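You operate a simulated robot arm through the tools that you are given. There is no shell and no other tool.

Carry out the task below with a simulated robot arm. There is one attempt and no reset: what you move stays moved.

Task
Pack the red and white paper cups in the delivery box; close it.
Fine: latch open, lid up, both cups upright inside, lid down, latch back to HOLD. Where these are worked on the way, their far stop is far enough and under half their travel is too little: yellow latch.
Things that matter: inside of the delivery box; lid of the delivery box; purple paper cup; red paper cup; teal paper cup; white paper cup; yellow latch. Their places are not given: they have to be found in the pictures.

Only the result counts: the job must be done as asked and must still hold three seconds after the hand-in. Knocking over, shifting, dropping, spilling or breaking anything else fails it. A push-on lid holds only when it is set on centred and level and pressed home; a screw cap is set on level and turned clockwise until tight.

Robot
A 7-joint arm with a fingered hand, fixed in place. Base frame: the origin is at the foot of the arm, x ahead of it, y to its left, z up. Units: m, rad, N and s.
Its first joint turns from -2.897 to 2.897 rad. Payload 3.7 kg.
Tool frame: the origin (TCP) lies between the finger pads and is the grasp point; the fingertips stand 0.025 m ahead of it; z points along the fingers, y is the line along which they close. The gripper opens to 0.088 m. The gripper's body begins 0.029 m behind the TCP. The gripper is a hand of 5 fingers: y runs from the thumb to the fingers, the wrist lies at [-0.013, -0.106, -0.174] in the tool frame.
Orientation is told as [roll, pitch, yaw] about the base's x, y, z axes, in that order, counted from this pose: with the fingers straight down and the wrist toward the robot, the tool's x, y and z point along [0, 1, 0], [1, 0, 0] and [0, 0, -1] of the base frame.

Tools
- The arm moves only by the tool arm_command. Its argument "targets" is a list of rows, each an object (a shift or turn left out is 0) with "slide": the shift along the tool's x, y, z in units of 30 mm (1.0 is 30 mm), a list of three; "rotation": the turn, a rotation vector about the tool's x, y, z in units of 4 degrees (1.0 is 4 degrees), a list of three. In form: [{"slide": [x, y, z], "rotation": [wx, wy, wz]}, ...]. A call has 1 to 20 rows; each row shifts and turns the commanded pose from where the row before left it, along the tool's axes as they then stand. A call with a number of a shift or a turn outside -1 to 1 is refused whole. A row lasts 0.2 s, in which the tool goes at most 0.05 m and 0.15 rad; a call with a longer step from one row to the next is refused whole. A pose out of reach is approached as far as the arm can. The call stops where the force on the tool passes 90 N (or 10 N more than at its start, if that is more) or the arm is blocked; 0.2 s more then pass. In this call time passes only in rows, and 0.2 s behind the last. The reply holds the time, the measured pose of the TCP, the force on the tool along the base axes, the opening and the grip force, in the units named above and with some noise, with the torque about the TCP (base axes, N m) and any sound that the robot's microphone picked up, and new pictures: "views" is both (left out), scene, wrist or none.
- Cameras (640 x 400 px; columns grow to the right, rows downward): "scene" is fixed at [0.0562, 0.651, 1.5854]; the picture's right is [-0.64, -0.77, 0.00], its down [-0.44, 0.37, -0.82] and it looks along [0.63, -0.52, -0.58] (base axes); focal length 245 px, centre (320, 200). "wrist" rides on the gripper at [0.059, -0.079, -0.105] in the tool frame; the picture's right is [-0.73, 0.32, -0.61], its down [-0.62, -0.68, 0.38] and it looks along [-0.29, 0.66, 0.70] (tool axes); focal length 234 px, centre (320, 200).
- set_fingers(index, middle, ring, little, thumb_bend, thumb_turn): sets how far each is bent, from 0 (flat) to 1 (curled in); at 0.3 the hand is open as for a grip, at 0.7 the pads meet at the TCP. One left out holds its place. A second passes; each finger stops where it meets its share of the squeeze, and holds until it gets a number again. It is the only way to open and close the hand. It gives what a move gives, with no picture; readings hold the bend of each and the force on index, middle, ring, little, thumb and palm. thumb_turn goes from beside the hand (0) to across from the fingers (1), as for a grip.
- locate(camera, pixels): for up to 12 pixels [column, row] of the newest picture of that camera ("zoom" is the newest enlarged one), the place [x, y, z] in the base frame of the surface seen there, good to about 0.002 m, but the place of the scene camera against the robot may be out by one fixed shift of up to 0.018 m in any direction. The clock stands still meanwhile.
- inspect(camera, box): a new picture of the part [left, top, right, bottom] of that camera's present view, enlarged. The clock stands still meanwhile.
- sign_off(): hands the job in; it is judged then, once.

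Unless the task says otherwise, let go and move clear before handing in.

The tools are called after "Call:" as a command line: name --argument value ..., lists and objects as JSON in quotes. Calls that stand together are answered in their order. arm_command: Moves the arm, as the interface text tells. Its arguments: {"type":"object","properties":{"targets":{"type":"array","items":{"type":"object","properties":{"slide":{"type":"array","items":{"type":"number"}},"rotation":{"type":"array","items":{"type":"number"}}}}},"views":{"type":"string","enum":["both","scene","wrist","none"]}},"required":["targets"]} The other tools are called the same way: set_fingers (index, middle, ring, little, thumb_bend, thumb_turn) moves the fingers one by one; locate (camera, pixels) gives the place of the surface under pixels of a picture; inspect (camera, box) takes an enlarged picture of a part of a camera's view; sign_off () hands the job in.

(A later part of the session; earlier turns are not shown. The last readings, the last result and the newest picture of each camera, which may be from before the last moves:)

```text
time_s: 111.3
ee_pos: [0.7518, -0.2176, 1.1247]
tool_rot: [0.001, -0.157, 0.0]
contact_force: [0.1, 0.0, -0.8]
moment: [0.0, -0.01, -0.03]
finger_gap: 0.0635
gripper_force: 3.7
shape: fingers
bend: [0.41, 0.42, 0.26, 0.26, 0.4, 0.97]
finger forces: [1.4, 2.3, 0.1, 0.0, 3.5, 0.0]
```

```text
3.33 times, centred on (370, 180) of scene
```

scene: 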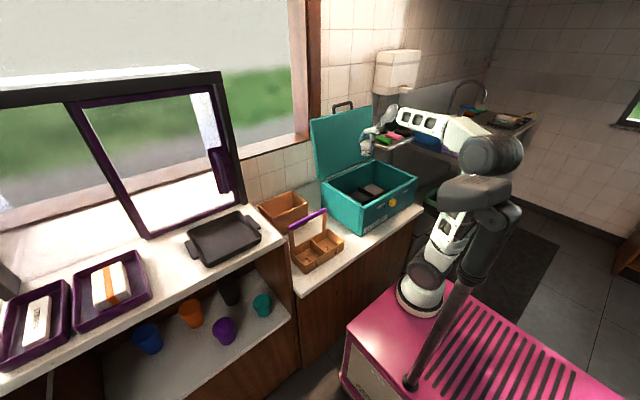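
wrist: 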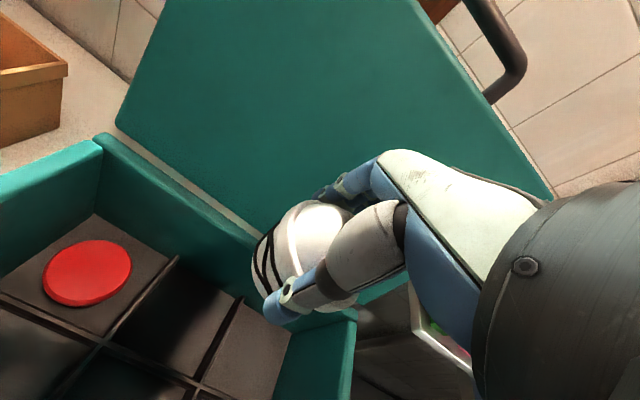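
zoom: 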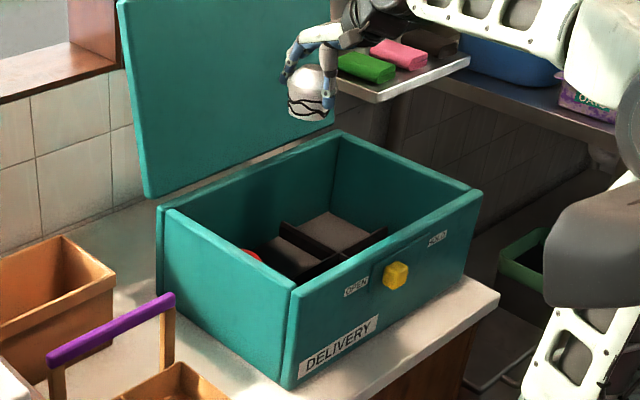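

White hangs upright over the back-middle compartment. Lowering into the box.

Call:
arm_command --targets '[{"slide": [0, -0.146, 0.932]}, {"slide": [0, -0.146, 0.932]}, {"slide": [0, -0.146, 0.932]}, {"slide": [0, -0.146, 0.932]}, {"slide": [0, -0.146, 0.932]}, {"slide": [0, -0.146, 0.932]}, {"slide": [0, -0.146, 0.932]}, {"slide": [0, -0.146, 0.932]}, {"slide": [0, -0.08, 0.5]}]'

Call:
inspect --camera "wrist" --box '[100, 140, 420, 400]'

```text
time_s: 113.3
ee_pos: [0.7509, -0.2174, 0.8851]
tool_rot: [0.003, -0.154, 0.0]
contact_force: [-0.7, -0.4, -0.6]
moment: [0.0, 0.0, 0.0]
finger_gap: 0.0633
gripper_force: 3.7
shape: fingers
bend: [0.41, 0.42, 0.26, 0.26, 0.4, 0.97]
finger forces: [1.1, 2.4, 0.0, 0.0, 3.4, 0.1]
```

scene: 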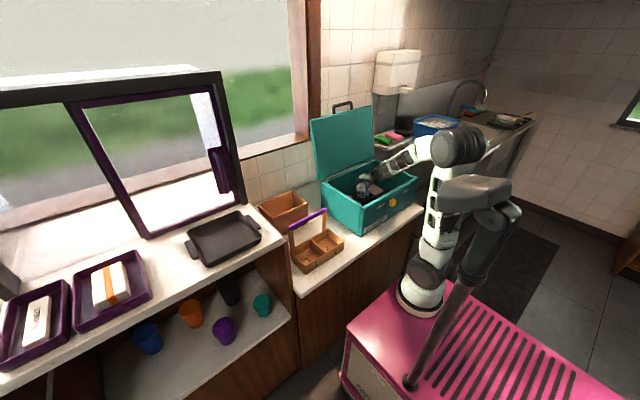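
wrist: 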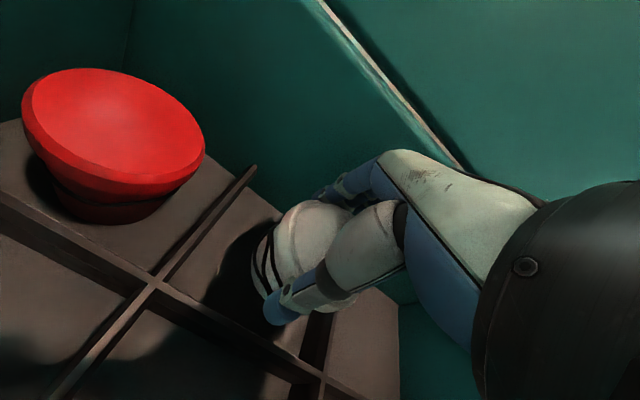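

```text
1.54 times, centred on (260, 270) of wrist
```

zoom: 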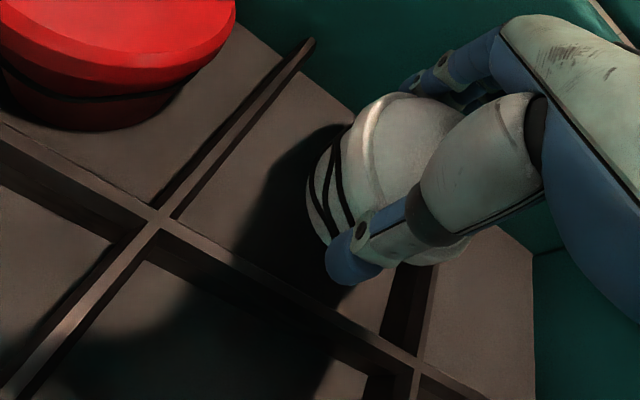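

White is centred in its compartment, red standing next door. Easing down the last 3 cm.

Call:
arm_command --targets '[{"slide": [0, -0.062, 0.4]}, {"slide": [0, -0.062, 0.4]}, {"slide": [0, -0.02, 0.13]}, {"slide": [0, -0.02, 0.13]}]' --views "none"

```text
time_s: 114.3
ee_pos: [0.752, -0.2155, 0.8516]
tool_rot: [0.002, -0.156, 0.001]
contact_force: [-1.2, 1.5, 2.2]
moment: [-0.05, 0.01, 0.0]
finger_gap: 0.0634
gripper_force: 3.7
shape: fingers
bend: [0.41, 0.42, 0.26, 0.26, 0.4, 0.97]
finger forces: [1.7, 2.3, 0.1, 0.0, 4.0, 0.0]
```

Call:
arm_command --targets '[{"slide": [0, -0.008, 0.05]}]' --views "none"

Call:
set_fingers --index 0.28 --middle 0.28 --thumb_bend 0.26

Call:
inspect --camera "wrist" --box '[100, 140, 420, 400]'

```text
time_s: 114.7
ee_pos: [0.7531, -0.217, 0.8492]
tool_rot: [0.003, -0.156, 0.001]
contact_force: [-1.0, 2.1, 4.1]
moment: [-0.02, -0.1, 0.04]
finger_gap: 0.0635
gripper_force: 4.6
shape: fingers
bend: [0.41, 0.42, 0.26, 0.26, 0.4, 0.97]
finger forces: [2.4, 2.2, 0.0, 0.0, 4.6, 0.0]
```

```text
time_s: 115.7
ee_pos: [0.7537, -0.2173, 0.85]
tool_rot: [0.002, -0.154, -0.002]
contact_force: [6.5, 2.2, 3.5]
moment: [0.07, -0.03, -0.1]
finger_gap: 0.0782
gripper_force: 3.9
shape: fingers
bend: [0.28, 0.28, 0.26, 0.26, 0.37, 0.97]
finger forces: [0.0, 0.0, 0.1, 0.0, 7.8, 0.0]
```

```text
1.54 times, centred on (260, 270) of wrist
```

zoom: 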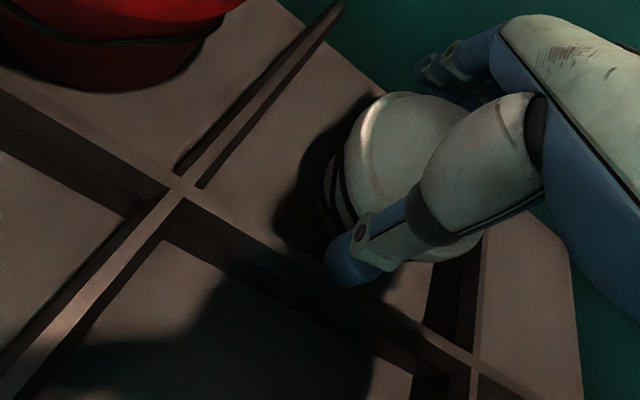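

Fingers are open; the thumb's back touches the divider (7.8 N), so I'll hold it at 0.37 to unload, then rise straight up.

Call:
set_fingers --thumb_bend 0.37

Call:
arm_command --targets '[{"slide": [0, 0.03, -0.2]}, {"slide": [0, 0.05, -0.3]}]' --views "wrist"

Call:
inspect --camera "wrist" --box '[100, 140, 420, 400]'

```text
time_s: 116.7
ee_pos: [0.7529, -0.2174, 0.8508]
tool_rot: [0.001, -0.155, -0.001]
contact_force: [1.2, 1.5, 1.3]
moment: [0.0, 0.02, -0.04]
finger_gap: 0.0774
gripper_force: 0.8
shape: fingers
bend: [0.28, 0.28, 0.26, 0.26, 0.39, 0.97]
finger forces: [0.0, 0.0, 0.0, 0.0, 1.4, 0.0]
```

```text
time_s: 117.3
ee_pos: [0.7531, -0.2175, 0.8659]
tool_rot: [0.001, -0.155, -0.001]
contact_force: [-1.5, 0.0, 0.0]
moment: [0.0, 0.04, 0.02]
finger_gap: 0.0798
gripper_force: 0.0
shape: fingers
bend: [0.28, 0.28, 0.26, 0.26, 0.37, 0.97]
finger forces: [0.0, 0.0, 0.1, 0.0, 0.0, 0.1]
```

wrist: 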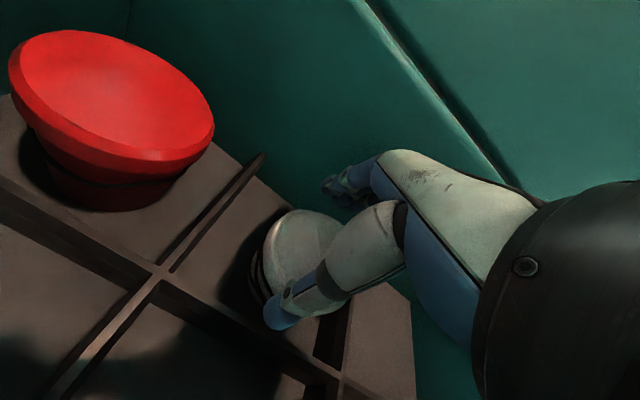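

```text
1.54 times, centred on (260, 270) of wrist
```

zoom: 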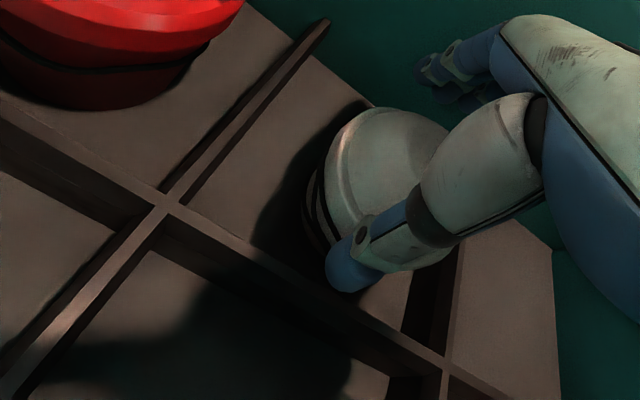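

The hand came up with no drag and the cup stayed put. Opening the thumb and rising out of the box.

Call:
set_fingers --thumb_bend 0.26

Call:
arm_command --targets '[{"slide": [0, 0.08, -0.5]}, {"slide": [0, 0.12, -0.8]}, {"slide": [0, 0.146, -0.932]}, {"slide": [0, 0.146, -0.932]}, {"slide": [0, 0.146, -0.932]}, {"slide": [0, 0.146, -0.932]}, {"slide": [0, 0.146, -0.932]}, {"slide": [0, 0.146, -0.932]}, {"slide": [0, 0.146, -0.932]}, {"slide": [0, 0.146, -0.932]}]'

Call:
inspect --camera "wrist" --box '[0, 180, 340, 400]'

```text
time_s: 118.3
ee_pos: [0.7541, -0.2177, 0.8664]
tool_rot: [0.002, -0.155, -0.001]
contact_force: [1.0, -0.3, 0.4]
moment: [-0.01, 0.0, -0.01]
finger_gap: 0.0896
gripper_force: 0.0
shape: fingers
bend: [0.28, 0.28, 0.26, 0.26, 0.26, 0.97]
finger forces: [0.0, 0.0, 0.1, 0.0, 0.1, 0.0]
```

```text
time_s: 120.5
ee_pos: [0.752, -0.2146, 1.1334]
tool_rot: [0.003, -0.156, 0.0]
contact_force: [0.0, -0.5, 0.1]
moment: [0.0, 0.0, 0.0]
finger_gap: 0.0898
gripper_force: 0.1
shape: fingers
bend: [0.28, 0.28, 0.26, 0.26, 0.26, 0.97]
finger forces: [0.0, 0.0, 0.1, 0.1, 0.1, 0.0]
```

scene: 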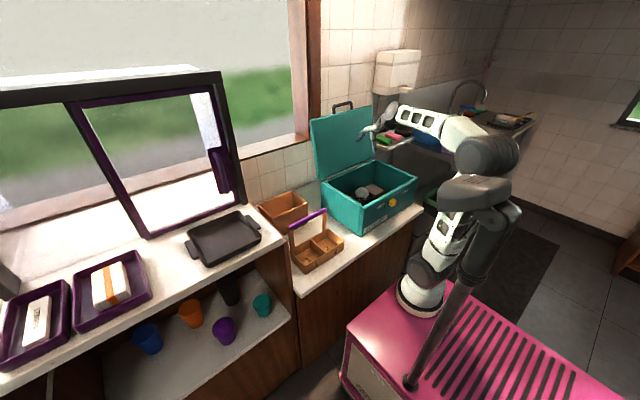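
wrist: 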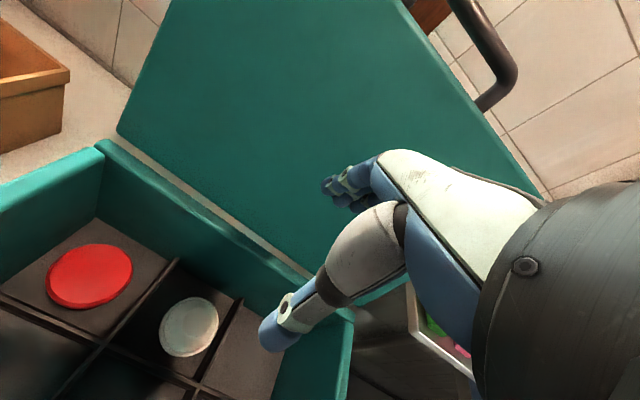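

```text
1.82 times, centred on (170, 290) of wrist
```

zoom: 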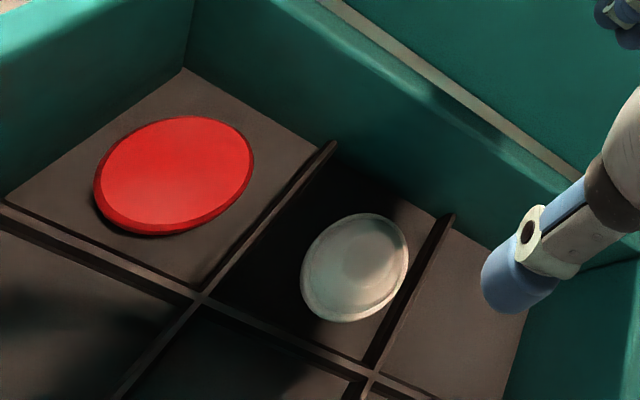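

Both cups are in the box. I'll measure both to verify they stand upright and level.

Call:
locate --camera "zoom" --pixels '[[355, 265], [312, 250], [330, 225], [375, 215], [405, 245], [395, 285], [350, 320], [310, 295], [175, 175], [240, 160], [110, 200], [200, 120]]'

```text
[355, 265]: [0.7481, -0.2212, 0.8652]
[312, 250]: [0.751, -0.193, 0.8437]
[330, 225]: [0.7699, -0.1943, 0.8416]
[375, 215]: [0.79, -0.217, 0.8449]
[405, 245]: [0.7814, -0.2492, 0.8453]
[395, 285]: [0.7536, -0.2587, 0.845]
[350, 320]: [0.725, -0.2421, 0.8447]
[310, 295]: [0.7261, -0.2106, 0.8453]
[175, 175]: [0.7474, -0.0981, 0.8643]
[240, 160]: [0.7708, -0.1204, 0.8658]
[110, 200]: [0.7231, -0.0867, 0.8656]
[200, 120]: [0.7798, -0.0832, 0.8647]
```

Both cups are upright: white centre (0.757, −0.227) with level rim, red level too. Next is closing the lid; I'll measure the handle's open position.

Call:
locate --camera "wrist" --pixels '[[460, 10], [480, 35], [500, 60], [508, 75], [495, 95], [480, 105], [400, 5], [530, 185], [300, 60], [450, 100]]'

Call:
inspect --camera "scene" --box '[300, 90, 440, 200]'

Call:
locate --camera "scene" --pixels '[[335, 105], [343, 102], [351, 102], [353, 108], [334, 112], [315, 118], [370, 106]]'

```text
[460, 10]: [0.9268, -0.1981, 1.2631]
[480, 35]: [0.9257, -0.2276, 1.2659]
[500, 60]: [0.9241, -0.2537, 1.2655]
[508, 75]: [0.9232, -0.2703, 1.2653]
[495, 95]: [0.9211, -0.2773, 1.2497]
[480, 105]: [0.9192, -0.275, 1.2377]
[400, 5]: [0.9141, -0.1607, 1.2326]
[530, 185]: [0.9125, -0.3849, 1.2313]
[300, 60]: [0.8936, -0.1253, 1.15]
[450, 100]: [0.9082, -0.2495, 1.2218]
```

```text
3.64 times, centred on (370, 145) of scene
```

zoom: 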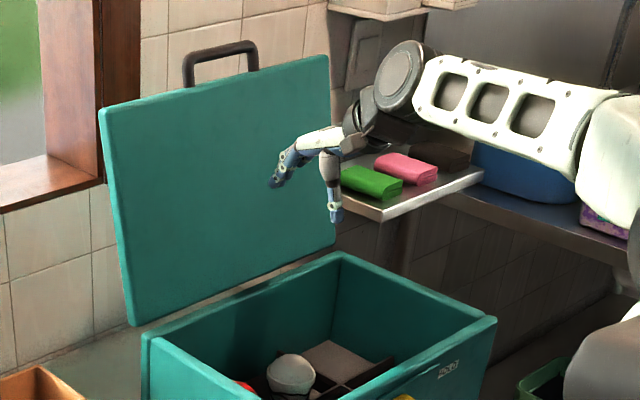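

```text
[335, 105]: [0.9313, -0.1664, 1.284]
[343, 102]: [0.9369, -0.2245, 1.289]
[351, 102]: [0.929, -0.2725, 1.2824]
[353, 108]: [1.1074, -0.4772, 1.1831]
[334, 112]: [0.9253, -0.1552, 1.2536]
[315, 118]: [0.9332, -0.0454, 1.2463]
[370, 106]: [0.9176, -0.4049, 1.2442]
```

The handle bar is at about x 0.93, z 1.266 (y −0.16…−0.28). I'll raise the hand over it so the fingers can go behind the bar and the thumb stay in front.

Call:
arm_command --targets '[{"slide": [0.06, 0.146, -0.932]}, {"slide": [0.06, 0.146, -0.932]}, {"slide": [0.06, 0.146, -0.932]}, {"slide": [0.06, 0.146, -0.932]}, {"slide": [0.06, 0.146, -0.932]}, {"slide": [0.06, 0.146, -0.932]}, {"slide": [0.06, 0.146, -0.932]}, {"slide": [0.06, 0.146, -0.932]}, {"slide": [0, 0.896, 0.141]}, {"slide": [0, 0.896, 0.141]}, {"slide": [0, 0.896, 0.141]}, {"slide": [0, 0.896, 0.141]}, {"slide": [0, 0.896, 0.141]}, {"slide": [0, 0.896, 0.141]}]'

Call:
inspect --camera "scene" --box '[300, 60, 440, 170]'

```text
time_s: 123.5
ee_pos: [0.9154, -0.2035, 1.3604]
tool_rot: [0.002, -0.159, 0.001]
contact_force: [-0.7, -0.2, 1.3]
moment: [-0.04, -0.03, -0.03]
finger_gap: 0.0899
gripper_force: 0.0
shape: fingers
bend: [0.28, 0.28, 0.26, 0.26, 0.26, 0.97]
finger forces: [0.0, 0.1, 0.0, 0.0, 0.0, 0.1]
```

scene: 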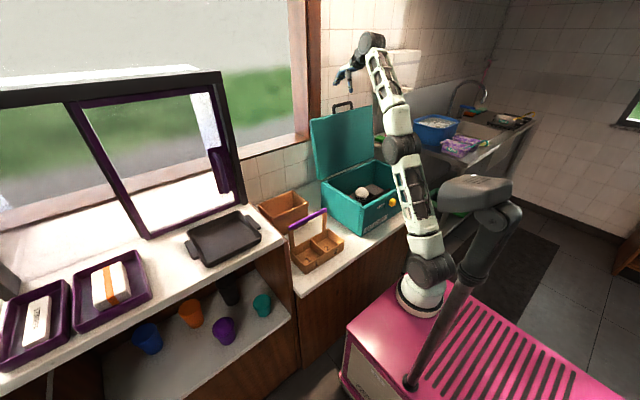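
wrist: 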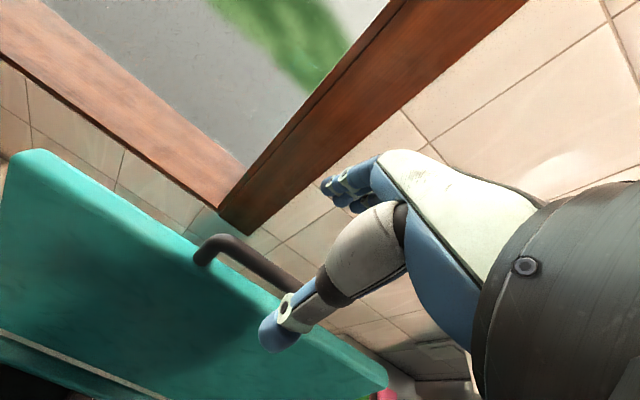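

```text
3.64 times, centred on (370, 115) of scene
```

zoom: 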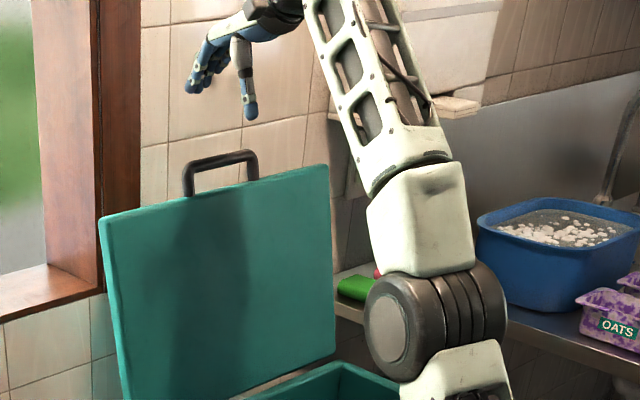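

Call:
locate --camera "scene" --pixels '[[400, 148], [390, 150], [410, 140], [405, 120], [410, 180], [420, 220], [385, 95], [343, 103]]'

Call:
locate --camera "wrist" --pixels '[[205, 255], [220, 240], [250, 258], [280, 278], [335, 190], [285, 320], [60, 160], [250, 300]]'

```text
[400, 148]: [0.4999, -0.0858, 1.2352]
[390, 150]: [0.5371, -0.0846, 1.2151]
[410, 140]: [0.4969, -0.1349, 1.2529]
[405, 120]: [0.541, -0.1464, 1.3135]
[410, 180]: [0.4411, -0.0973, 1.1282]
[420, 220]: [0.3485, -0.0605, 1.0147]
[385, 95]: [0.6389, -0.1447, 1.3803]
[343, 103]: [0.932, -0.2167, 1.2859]
```

```text
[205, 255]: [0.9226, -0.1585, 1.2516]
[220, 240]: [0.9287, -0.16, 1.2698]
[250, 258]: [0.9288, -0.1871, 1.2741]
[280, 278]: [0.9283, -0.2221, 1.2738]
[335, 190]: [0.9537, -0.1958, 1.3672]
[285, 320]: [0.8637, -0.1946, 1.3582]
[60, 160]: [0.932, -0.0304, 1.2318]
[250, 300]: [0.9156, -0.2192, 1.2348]
```

The fingers are above and behind the bar (bar top z≈1.274, x≈0.93), thumb in front. Lowering so they straddle the bar.

Call:
arm_command --targets '[{"slide": [0, -0.12, 0.757]}, {"slide": [0, -0.12, 0.757]}, {"slide": [0, -0.12, 0.757]}, {"slide": [0, -0.1, 0.6]}]'

Call:
inspect --camera "wrist" --box '[160, 120, 440, 360]'

Call:
inspect --camera "scene" --box '[310, 60, 410, 140]'

```text
time_s: 124.5
ee_pos: [0.9154, -0.2016, 1.2717]
tool_rot: [0.003, -0.157, 0.0]
contact_force: [0.5, 0.2, -0.1]
moment: [0.02, -0.01, 0.01]
finger_gap: 0.0898
gripper_force: 0.1
shape: fingers
bend: [0.28, 0.28, 0.26, 0.26, 0.26, 0.97]
finger forces: [0.0, 0.0, 0.1, 0.0, 0.1, 0.1]
```

scene: 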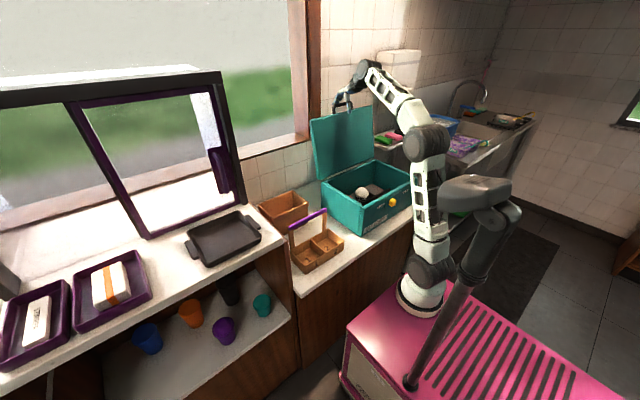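
wrist: 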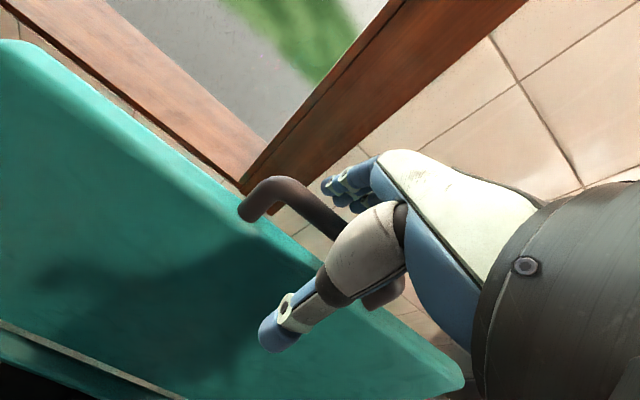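

```text
1.67 times, centred on (300, 240) of wrist
```

zoom: 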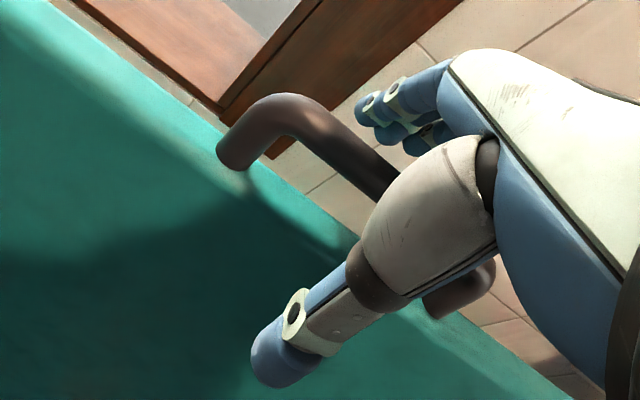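

```text
5.00 times, centred on (360, 100) of scene
```

zoom: 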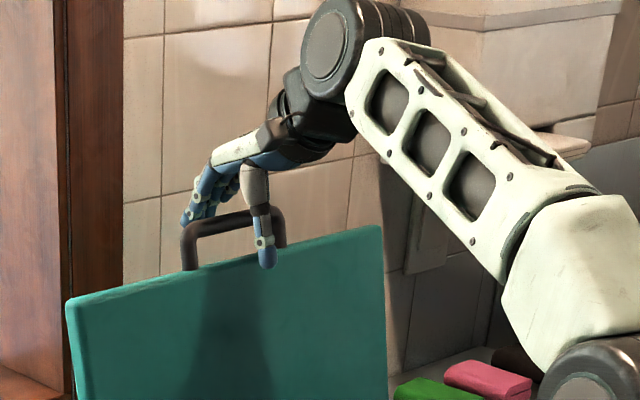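

The cage is ideal: fingers behind the bar, thumb in front. I'll narrow the cage slightly and pull the lid gently toward the robot past vertical, onto the thumb.

Call:
set_fingers --index 0.36 --middle 0.36 --ring 0.36 --little 0.36 --thumb_bend 0.34

Call:
arm_command --targets '[{"slide": [0, -0.6, -0.095]}, {"slide": [0, -0.6, -0.095]}, {"slide": [0, -0.6, -0.095]}, {"slide": [0, -0.6, -0.095]}]'

Call:
inspect --camera "scene" --box '[300, 60, 440, 170]'

```text
time_s: 125.5
ee_pos: [0.9169, -0.2021, 1.2706]
tool_rot: [0.001, -0.155, 0.001]
contact_force: [0.7, 0.3, -0.7]
moment: [0.03, 0.0, -0.01]
finger_gap: 0.0747
gripper_force: 0.0
shape: fingers
bend: [0.36, 0.36, 0.36, 0.36, 0.34, 0.97]
finger forces: [0.0, 0.0, 0.0, 0.0, 0.0, 0.1]
```

```text
time_s: 126.5
ee_pos: [0.8436, -0.2029, 1.2719]
tool_rot: [0.001, -0.153, 0.0]
contact_force: [2.5, -0.1, 2.8]
moment: [0.01, -0.12, -0.01]
finger_gap: 0.0772
gripper_force: 1.2
shape: fingers
bend: [0.34, 0.36, 0.36, 0.36, 0.34, 0.97]
finger forces: [2.5, 0.0, 0.0, 0.1, 0.0, 0.1]
```

scene: 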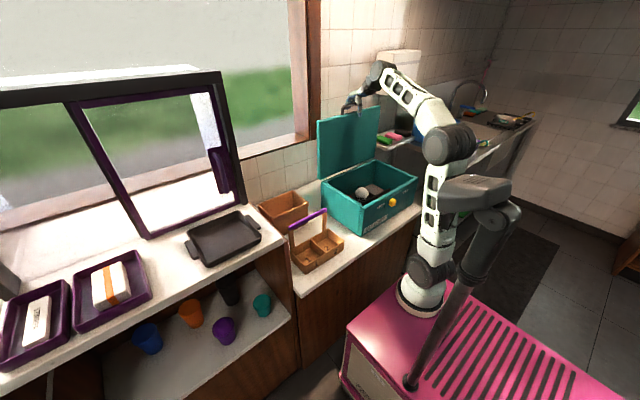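
wrist: 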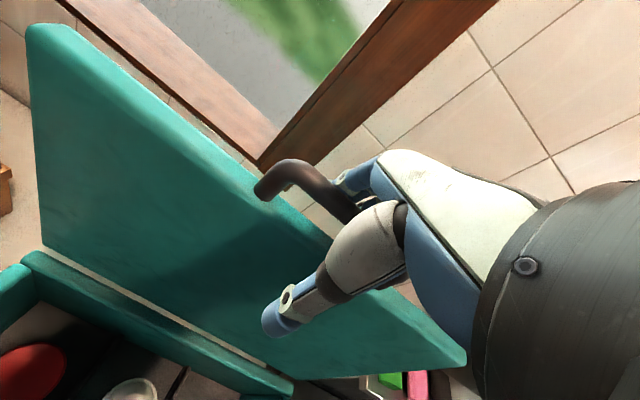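

```text
3.64 times, centred on (370, 115) of scene
```

zoom: 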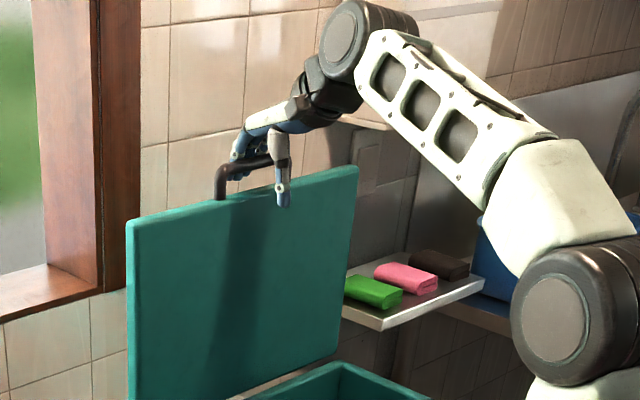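

The lid follows and is near vertical (2.5 N on the index). Continuing past vertical so it settles on the thumb.

Call:
arm_command --targets '[{"slide": [0, -0.5, -0.08]}, {"slide": [0, -0.5, -0.08]}, {"slide": [0, -0.5, -0.08]}]'

Call:
inspect --camera "scene" --box '[300, 60, 440, 170]'

```text
time_s: 127.3
ee_pos: [0.7959, -0.203, 1.2729]
tool_rot: [0.001, -0.155, -0.002]
contact_force: [1.5, -0.1, 1.6]
moment: [0.01, -0.02, -0.01]
finger_gap: 0.0764
gripper_force: 0.3
shape: fingers
bend: [0.35, 0.36, 0.36, 0.36, 0.34, 0.97]
finger forces: [1.2, 0.1, 0.1, 0.0, 0.0, 0.0]
```

scene: 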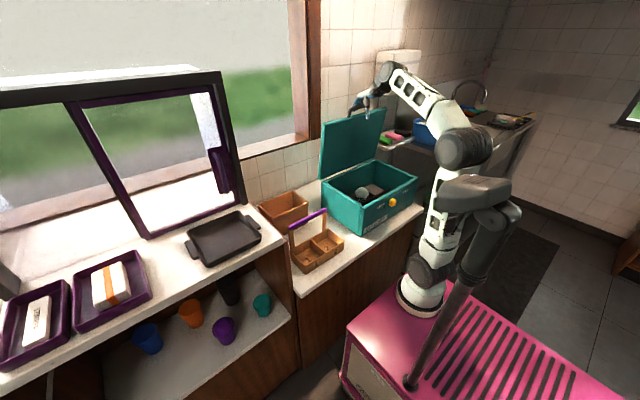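
wrist: 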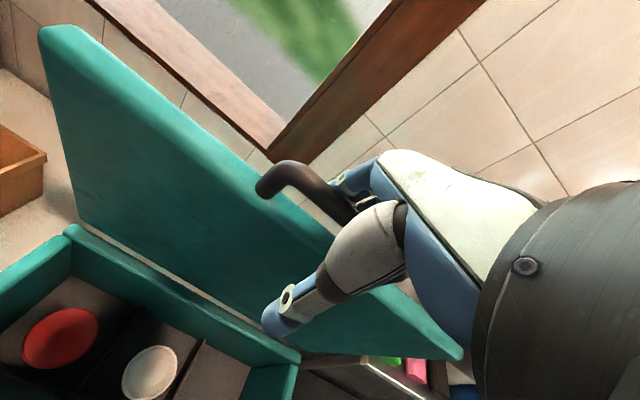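

```text
3.64 times, centred on (370, 115) of scene
```

zoom: 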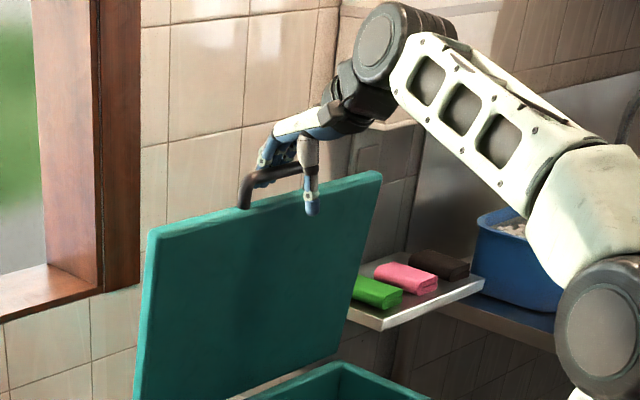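

The lid is past vertical and light. I'll follow its arc downward, tilting the hand progressively so the thumb supports the bar.

Call:
arm_command --targets '[{"slide": [0, -0.79, 0.093], "rotation": [-0.625, 0, 0]}, {"slide": [0, -0.795, 0.06], "rotation": [-0.625, 0, 0]}, {"slide": [0, -0.79, 0.147], "rotation": [-0.75, 0, 0]}, {"slide": [0, -0.797, 0.107], "rotation": [-0.75, 0, 0]}]'

Call:
inspect --camera "scene" --box '[300, 80, 440, 190]'

```text
time_s: 128.3
ee_pos: [0.707, -0.2039, 1.2392]
tool_rot: [0.003, -0.347, 0.001]
contact_force: [0.4, 0.8, 0.8]
moment: [-0.02, -0.02, 0.0]
finger_gap: 0.0754
gripper_force: 0.0
shape: fingers
bend: [0.35, 0.36, 0.36, 0.36, 0.34, 0.97]
finger forces: [0.6, 0.1, 0.0, 0.0, 0.1, 0.0]
```

scene: 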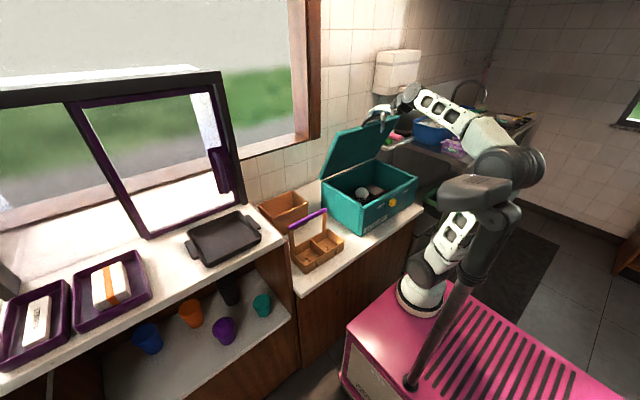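
wrist: 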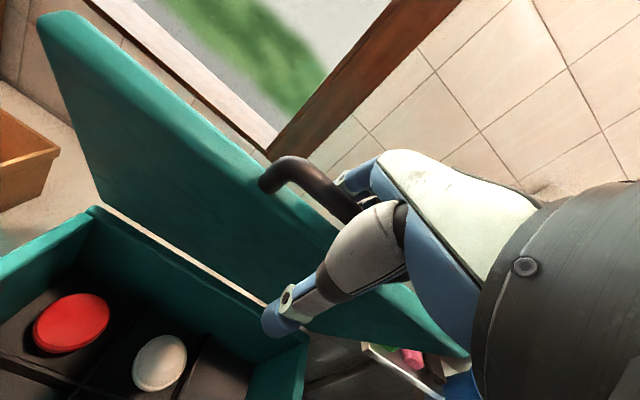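

```text
3.64 times, centred on (370, 135) of scene
```

zoom: 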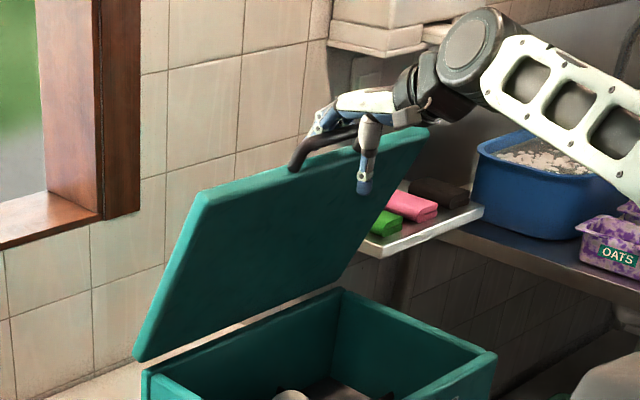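

The lid is at ~65° and moving smoothly with the cage. Continuing along the arc.

Call:
arm_command --targets '[{"slide": [0, -0.885, 0.22], "rotation": [-0.83, 0, 0]}, {"slide": [0, -0.897, 0.17], "rotation": [-0.83, 0, 0]}, {"slide": [0, -0.905, 0.117], "rotation": [-0.83, 0, 0]}]'

Call:
inspect --camera "scene" --box '[300, 90, 440, 200]'

```text
time_s: 129.1
ee_pos: [0.6402, -0.2029, 1.1926]
tool_rot: [0.001, -0.522, 0.001]
contact_force: [-0.5, -0.1, 0.5]
moment: [-0.03, -0.02, 0.01]
finger_gap: 0.0749
gripper_force: 0.4
shape: fingers
bend: [0.36, 0.36, 0.36, 0.36, 0.34, 0.97]
finger forces: [0.4, 0.3, 0.0, 0.0, 0.0, 0.0]
```

scene: 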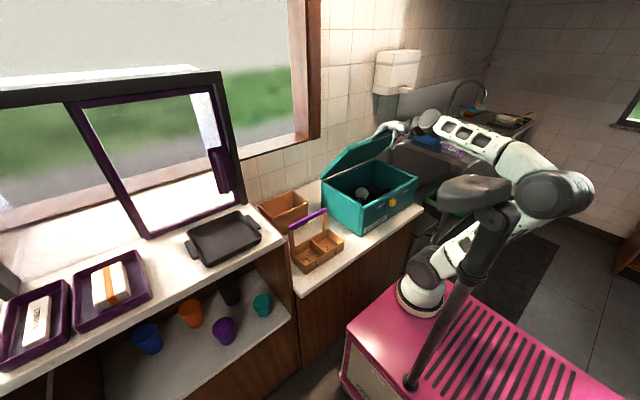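
wrist: 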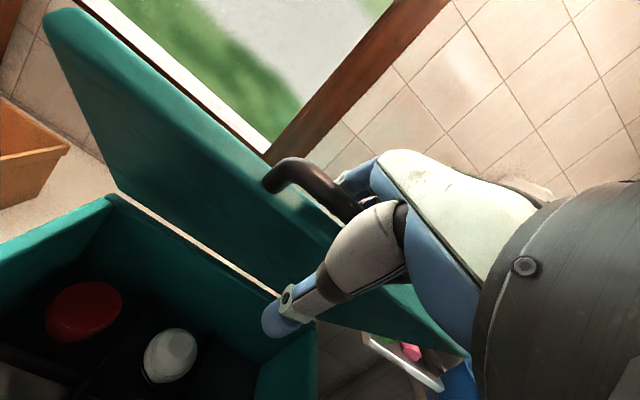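

```text
3.64 times, centred on (370, 145) of scene
```

zoom: 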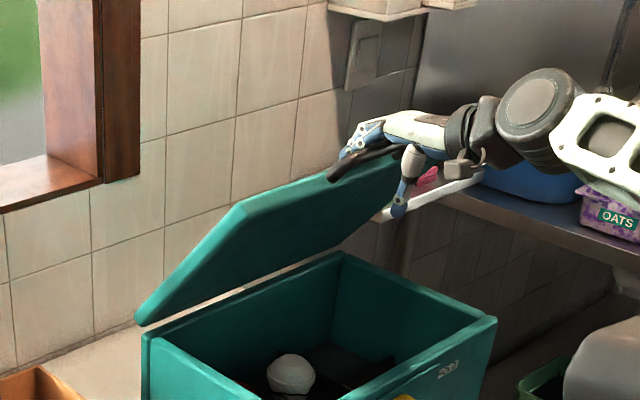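

The lid is ~48° and stays wherever it's left (light hinge friction). Continuing down the arc.

Call:
arm_command --targets '[{"slide": [0, -0.853, 0.305], "rotation": [-0.83, 0, 0]}, {"slide": [0, -0.867, 0.257], "rotation": [-0.83, 0, 0]}, {"slide": [0, -0.88, 0.205], "rotation": [-0.83, 0, 0]}]'

Call:
inspect --camera "scene" --box '[300, 100, 440, 210]'

```text
time_s: 129.9
ee_pos: [0.587, -0.2017, 1.1302]
tool_rot: [0.003, -0.697, 0.001]
contact_force: [-0.4, -0.6, 1.2]
moment: [0.02, 0.02, 0.01]
finger_gap: 0.0749
gripper_force: 0.4
shape: fingers
bend: [0.36, 0.36, 0.36, 0.36, 0.34, 0.97]
finger forces: [0.2, 0.2, 0.0, 0.1, 0.0, 0.1]
```

scene: 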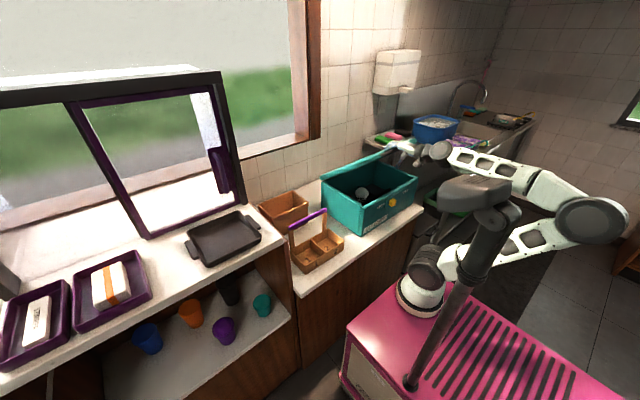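
wrist: 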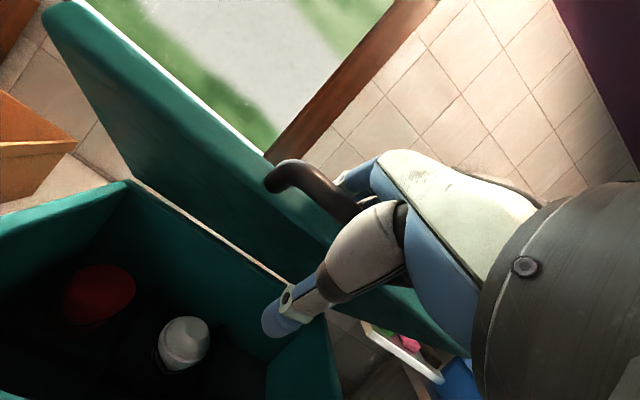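

```text
3.64 times, centred on (370, 155) of scene
```

zoom: 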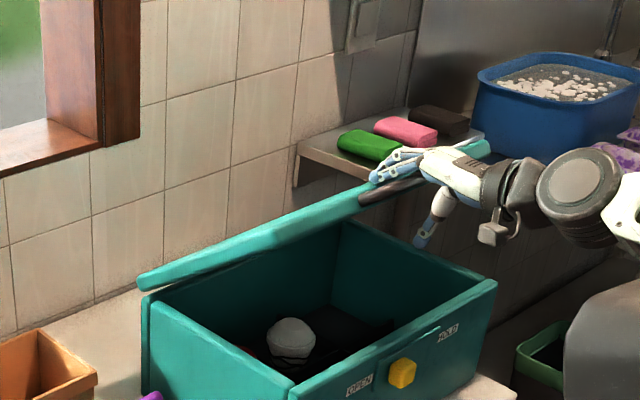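

The lid is ~33° and self-holding. I'll slide the hand off the bar along its own axis and then press the lid down from above.

Call:
arm_command --targets '[{"slide": [0, 0, -0.5]}, {"slide": [0, 0, -0.8]}, {"slide": [0, 0, -1]}, {"slide": [0, 0, -1]}]'

Call:
inspect --camera "scene" --box '[300, 100, 440, 210]'

```text
time_s: 130.9
ee_pos: [0.522, -0.2029, 1.2076]
tool_rot: [0.002, -0.695, 0.0]
contact_force: [0.8, -0.2, -0.3]
moment: [-0.01, -0.02, -0.03]
finger_gap: 0.0749
gripper_force: 0.1
shape: fingers
bend: [0.36, 0.36, 0.36, 0.36, 0.34, 0.97]
finger forces: [0.1, 0.0, 0.1, 0.1, 0.0, 0.0]
```

scene: 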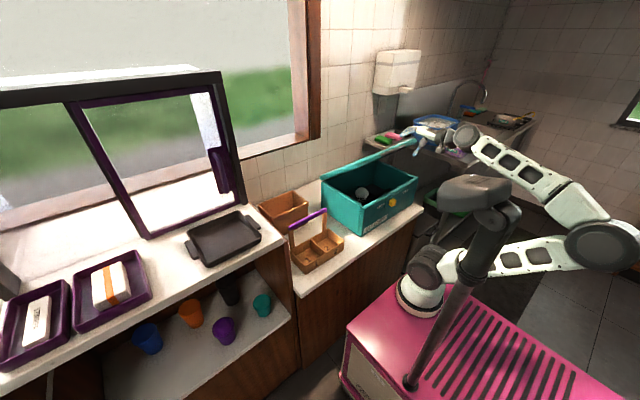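
wrist: 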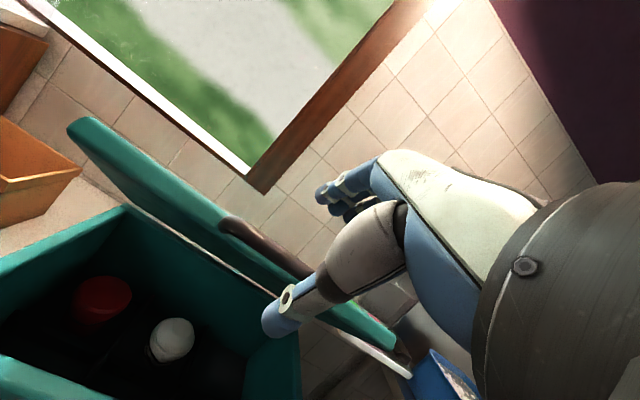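

```text
3.64 times, centred on (370, 155) of scene
```

zoom: 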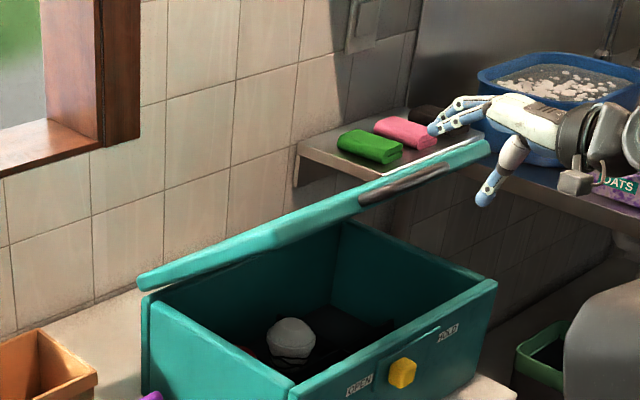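

The lid holds at ~33° and the cups stand inside. I'll close the fingers into a blunt tip, level the hand, and position it over the lid's front part.

Call:
set_fingers --index 0.68 --middle 0.68 --ring 0.68 --little 0.68 --thumb_bend 0.6

Call:
arm_command --targets '[{"rotation": [1, 0, 0]}, {"rotation": [1, 0, 0]}, {"rotation": [1, 0, 0]}, {"rotation": [1, 0, 0]}, {"rotation": [1, 0, 0]}, {"rotation": [1, 0, 0]}, {"rotation": [1, 0, 0]}, {"rotation": [1, 0, 0]}, {"rotation": [1, 0, 0]}, {"rotation": [0.9, 0, 0]}]'

```text
time_s: 131.9
ee_pos: [0.5237, -0.2019, 1.2054]
tool_rot: [0.003, -0.694, 0.001]
contact_force: [-0.7, -1.1, -0.4]
moment: [0.0, -0.01, -0.02]
finger_gap: 0.0116
gripper_force: 0.1
shape: fingers
bend: [0.68, 0.68, 0.68, 0.68, 0.6, 0.97]
finger forces: [0.1, 0.0, 0.1, 0.0, 0.0, 0.0]
```

```text
time_s: 134.1
ee_pos: [0.5225, -0.2029, 1.2073]
tool_rot: [0.002, -0.004, 0.0]
contact_force: [-0.3, -0.3, -0.8]
moment: [-0.01, 0.0, 0.04]
finger_gap: 0.0116
gripper_force: 0.1
shape: fingers
bend: [0.68, 0.68, 0.68, 0.68, 0.6, 0.97]
finger forces: [0.0, 0.0, 0.1, 0.0, 0.1, 0.0]
```

scene: 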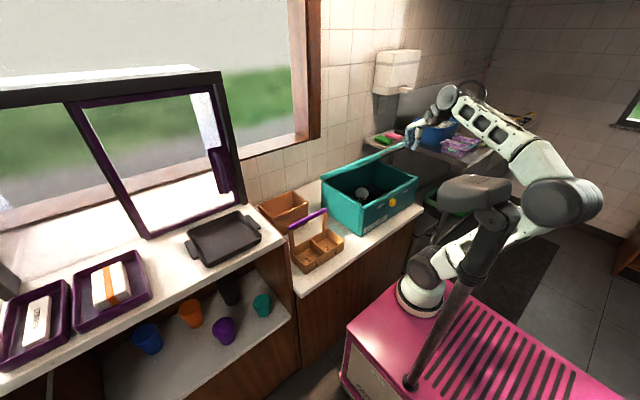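
wrist: 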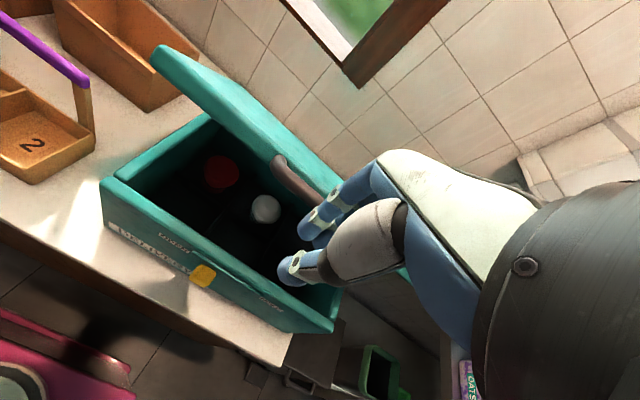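

Now over the lid I'll move in and press it down slowly.

Call:
arm_command --targets '[{"slide": [0, 1, 0]}, {"slide": [0, 1, 0]}, {"slide": [0, 1, 0]}, {"slide": [0, 0.9, 0]}, {"slide": [0, 0, 0.9]}, {"slide": [0, 0, 0.9]}, {"slide": [0, 0, 0.6]}, {"slide": [0, 0, 0.6]}, {"slide": [0, 0, 0.6]}]'

Call:
inspect --camera "scene" --box '[300, 100, 440, 210]'

```text
time_s: 136.1
ee_pos: [0.6385, -0.2041, 1.1018]
tool_rot: [0.001, -0.004, -0.001]
contact_force: [-19.0, 0.5, 9.8]
moment: [0.03, 0.76, 0.01]
finger_gap: 0.0439
gripper_force: 10.5
shape: fingers
bend: [0.68, 0.68, 0.68, 0.68, 0.37, 0.95]
finger forces: [0.0, 0.0, 0.0, 0.0, 20.8, 0.0]
```

scene: 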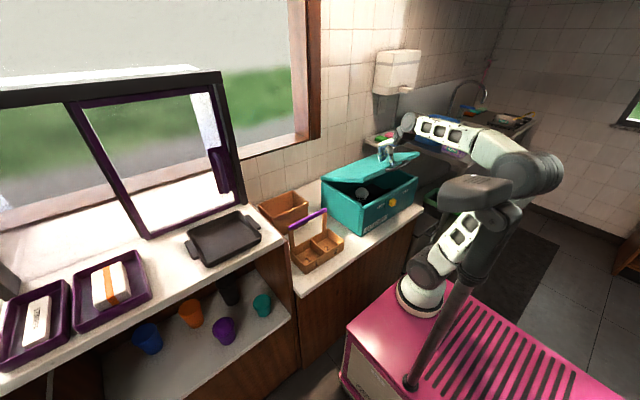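
wrist: 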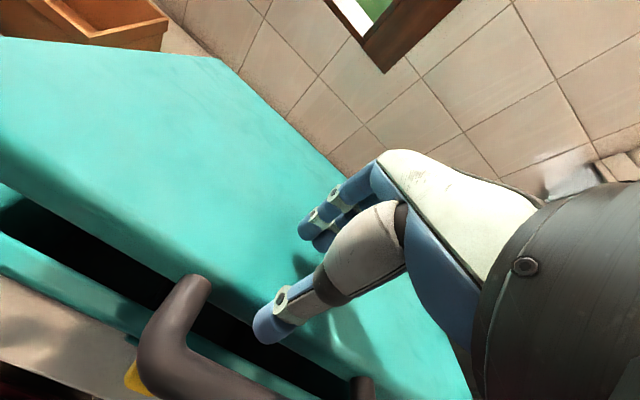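

```text
3.64 times, centred on (370, 155) of scene
```

zoom: 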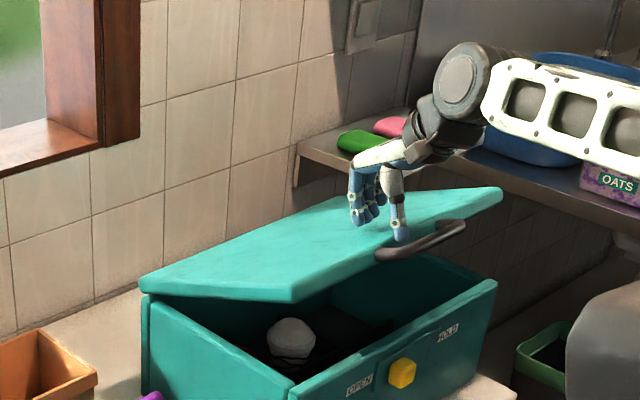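

The lid is going down (~20°), but the thumb is being splayed (20 N). I'll lift a bit, tuck the thumb away, and press with the four fingertips instead.

Call:
arm_command --targets '[{"slide": [0, 0, -0.8]}]' --views "none"

Call:
set_fingers --index 0.75 --middle 0.75 --ring 0.75 --little 0.75 --thumb_bend 0.1

Call:
inspect --camera "scene" --box '[340, 120, 440, 200]'

```text
time_s: 136.5
ee_pos: [0.6389, -0.2034, 1.1253]
tool_rot: [0.002, -0.002, 0.0]
contact_force: [-10.9, 0.8, 2.9]
moment: [0.04, 0.4, 0.02]
finger_gap: 0.0339
gripper_force: 5.3
shape: fingers
bend: [0.68, 0.68, 0.68, 0.68, 0.44, 0.96]
finger forces: [0.1, 0.0, 0.1, 0.0, 11.1, 0.1]
```

```text
time_s: 137.5
ee_pos: [0.6402, -0.2038, 1.1249]
tool_rot: [0.003, -0.004, -0.001]
contact_force: [-0.4, -0.1, -0.6]
moment: [0.03, 0.02, 0.02]
finger_gap: 0.0447
gripper_force: 0.2
shape: fingers
bend: [0.75, 0.75, 0.75, 0.75, 0.1, 0.98]
finger forces: [0.0, 0.0, 0.0, 0.0, 0.0, 0.0]
```

```text
5.00 times, centred on (390, 160) of scene
```

zoom: 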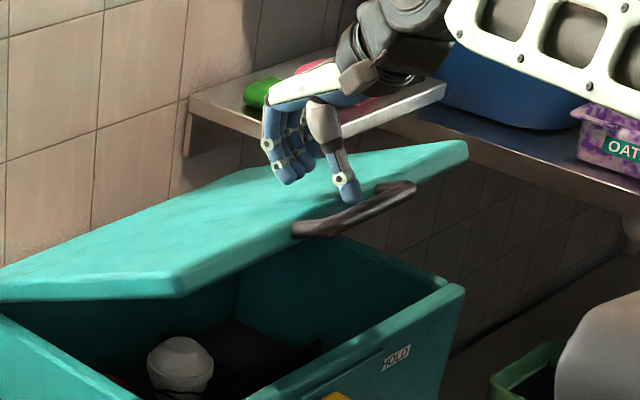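

Call:
set_fingers --thumb_turn 0 --thumb_bend 0 --index 0.6 --middle 0.6 --ring 0.6 --little 0.6

Call:
inspect --camera "scene" --box '[340, 120, 440, 200]'

Call:
inspect --camera "wrist" --box '[120, 120, 440, 400]'

```text
time_s: 138.5
ee_pos: [0.6393, -0.2026, 1.1246]
tool_rot: [0.003, -0.003, -0.001]
contact_force: [-0.8, -0.4, -0.3]
moment: [0.03, 0.02, -0.05]
finger_gap: 0.1145
gripper_force: 0.0
shape: fingers
bend: [0.6, 0.6, 0.6, 0.6, 0.0, 0.0]
finger forces: [0.1, 0.0, 0.0, 0.0, 0.0, 0.0]
```

```text
5.00 times, centred on (390, 160) of scene
```

zoom: 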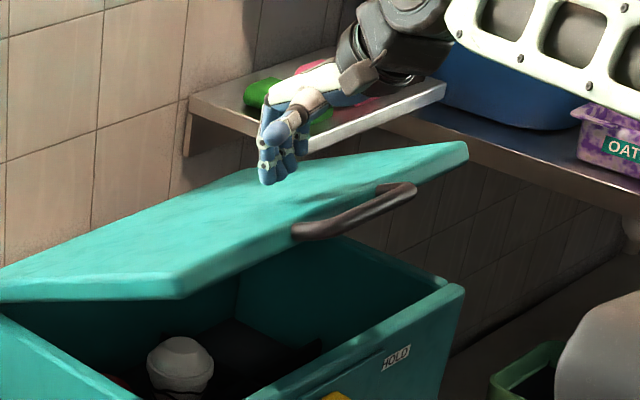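

```text
1.43 times, centred on (280, 260) of wrist
```

zoom: 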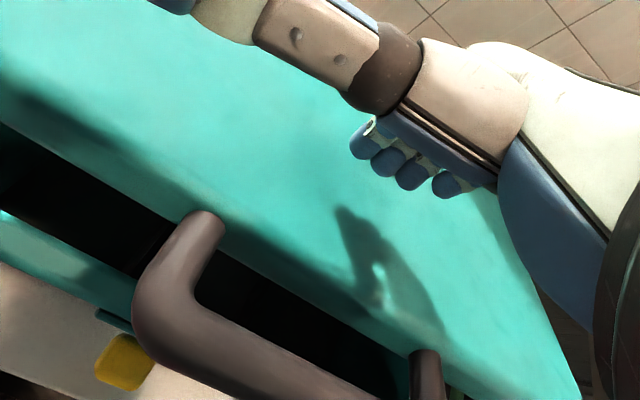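

The thumb is out of the way and the four fingertips point down at the lid. Pressing down.

Call:
arm_command --targets '[{"slide": [0, 0, 0.7]}, {"slide": [0, 0, 0.7]}, {"slide": [0, 0, 0.5]}, {"slide": [0, 0, 0.5]}, {"slide": [0, 0, 0.5]}, {"slide": [0, 0, 0.5]}]'

Call:
inspect --camera "scene" --box '[320, 130, 440, 230]'

```text
time_s: 139.9
ee_pos: [0.6413, -0.2027, 1.0223]
tool_rot: [0.003, -0.004, -0.001]
contact_force: [0.0, 0.4, -0.1]
moment: [-0.03, 0.01, -0.01]
finger_gap: 0.1146
gripper_force: 0.1
shape: fingers
bend: [0.6, 0.6, 0.6, 0.6, 0.0, 0.0]
finger forces: [0.1, 0.1, 0.0, 0.0, 0.1, 0.0]
```

scene: 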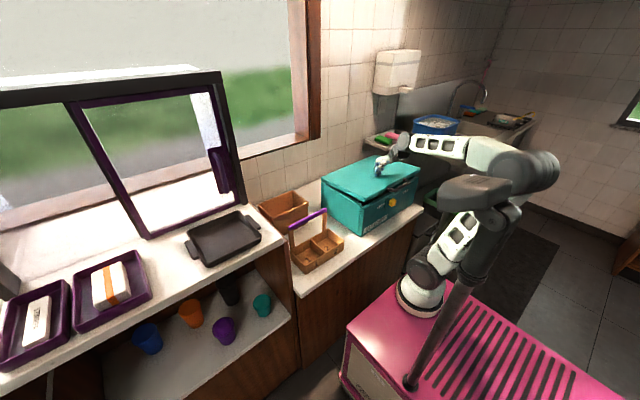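
wrist: 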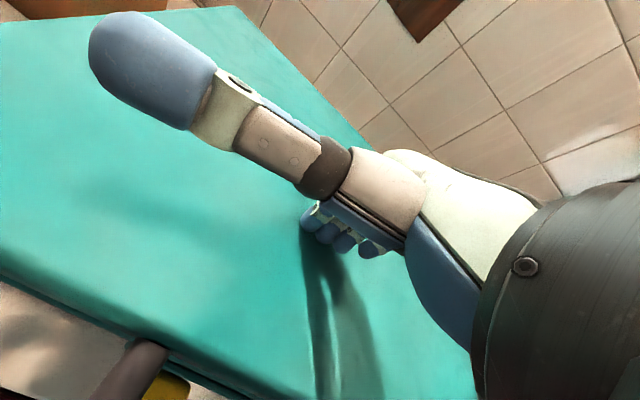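

```text
4.00 times, centred on (380, 180) of scene
```

zoom: 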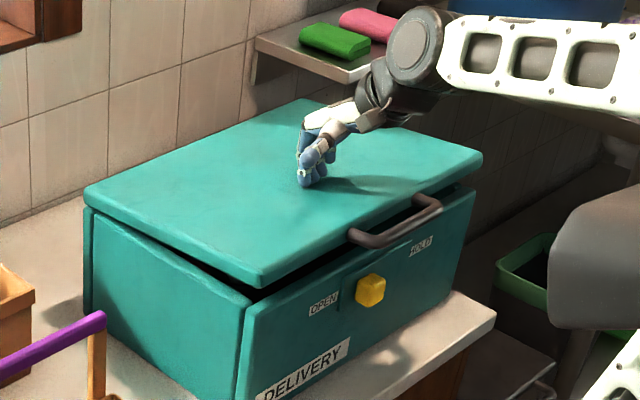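

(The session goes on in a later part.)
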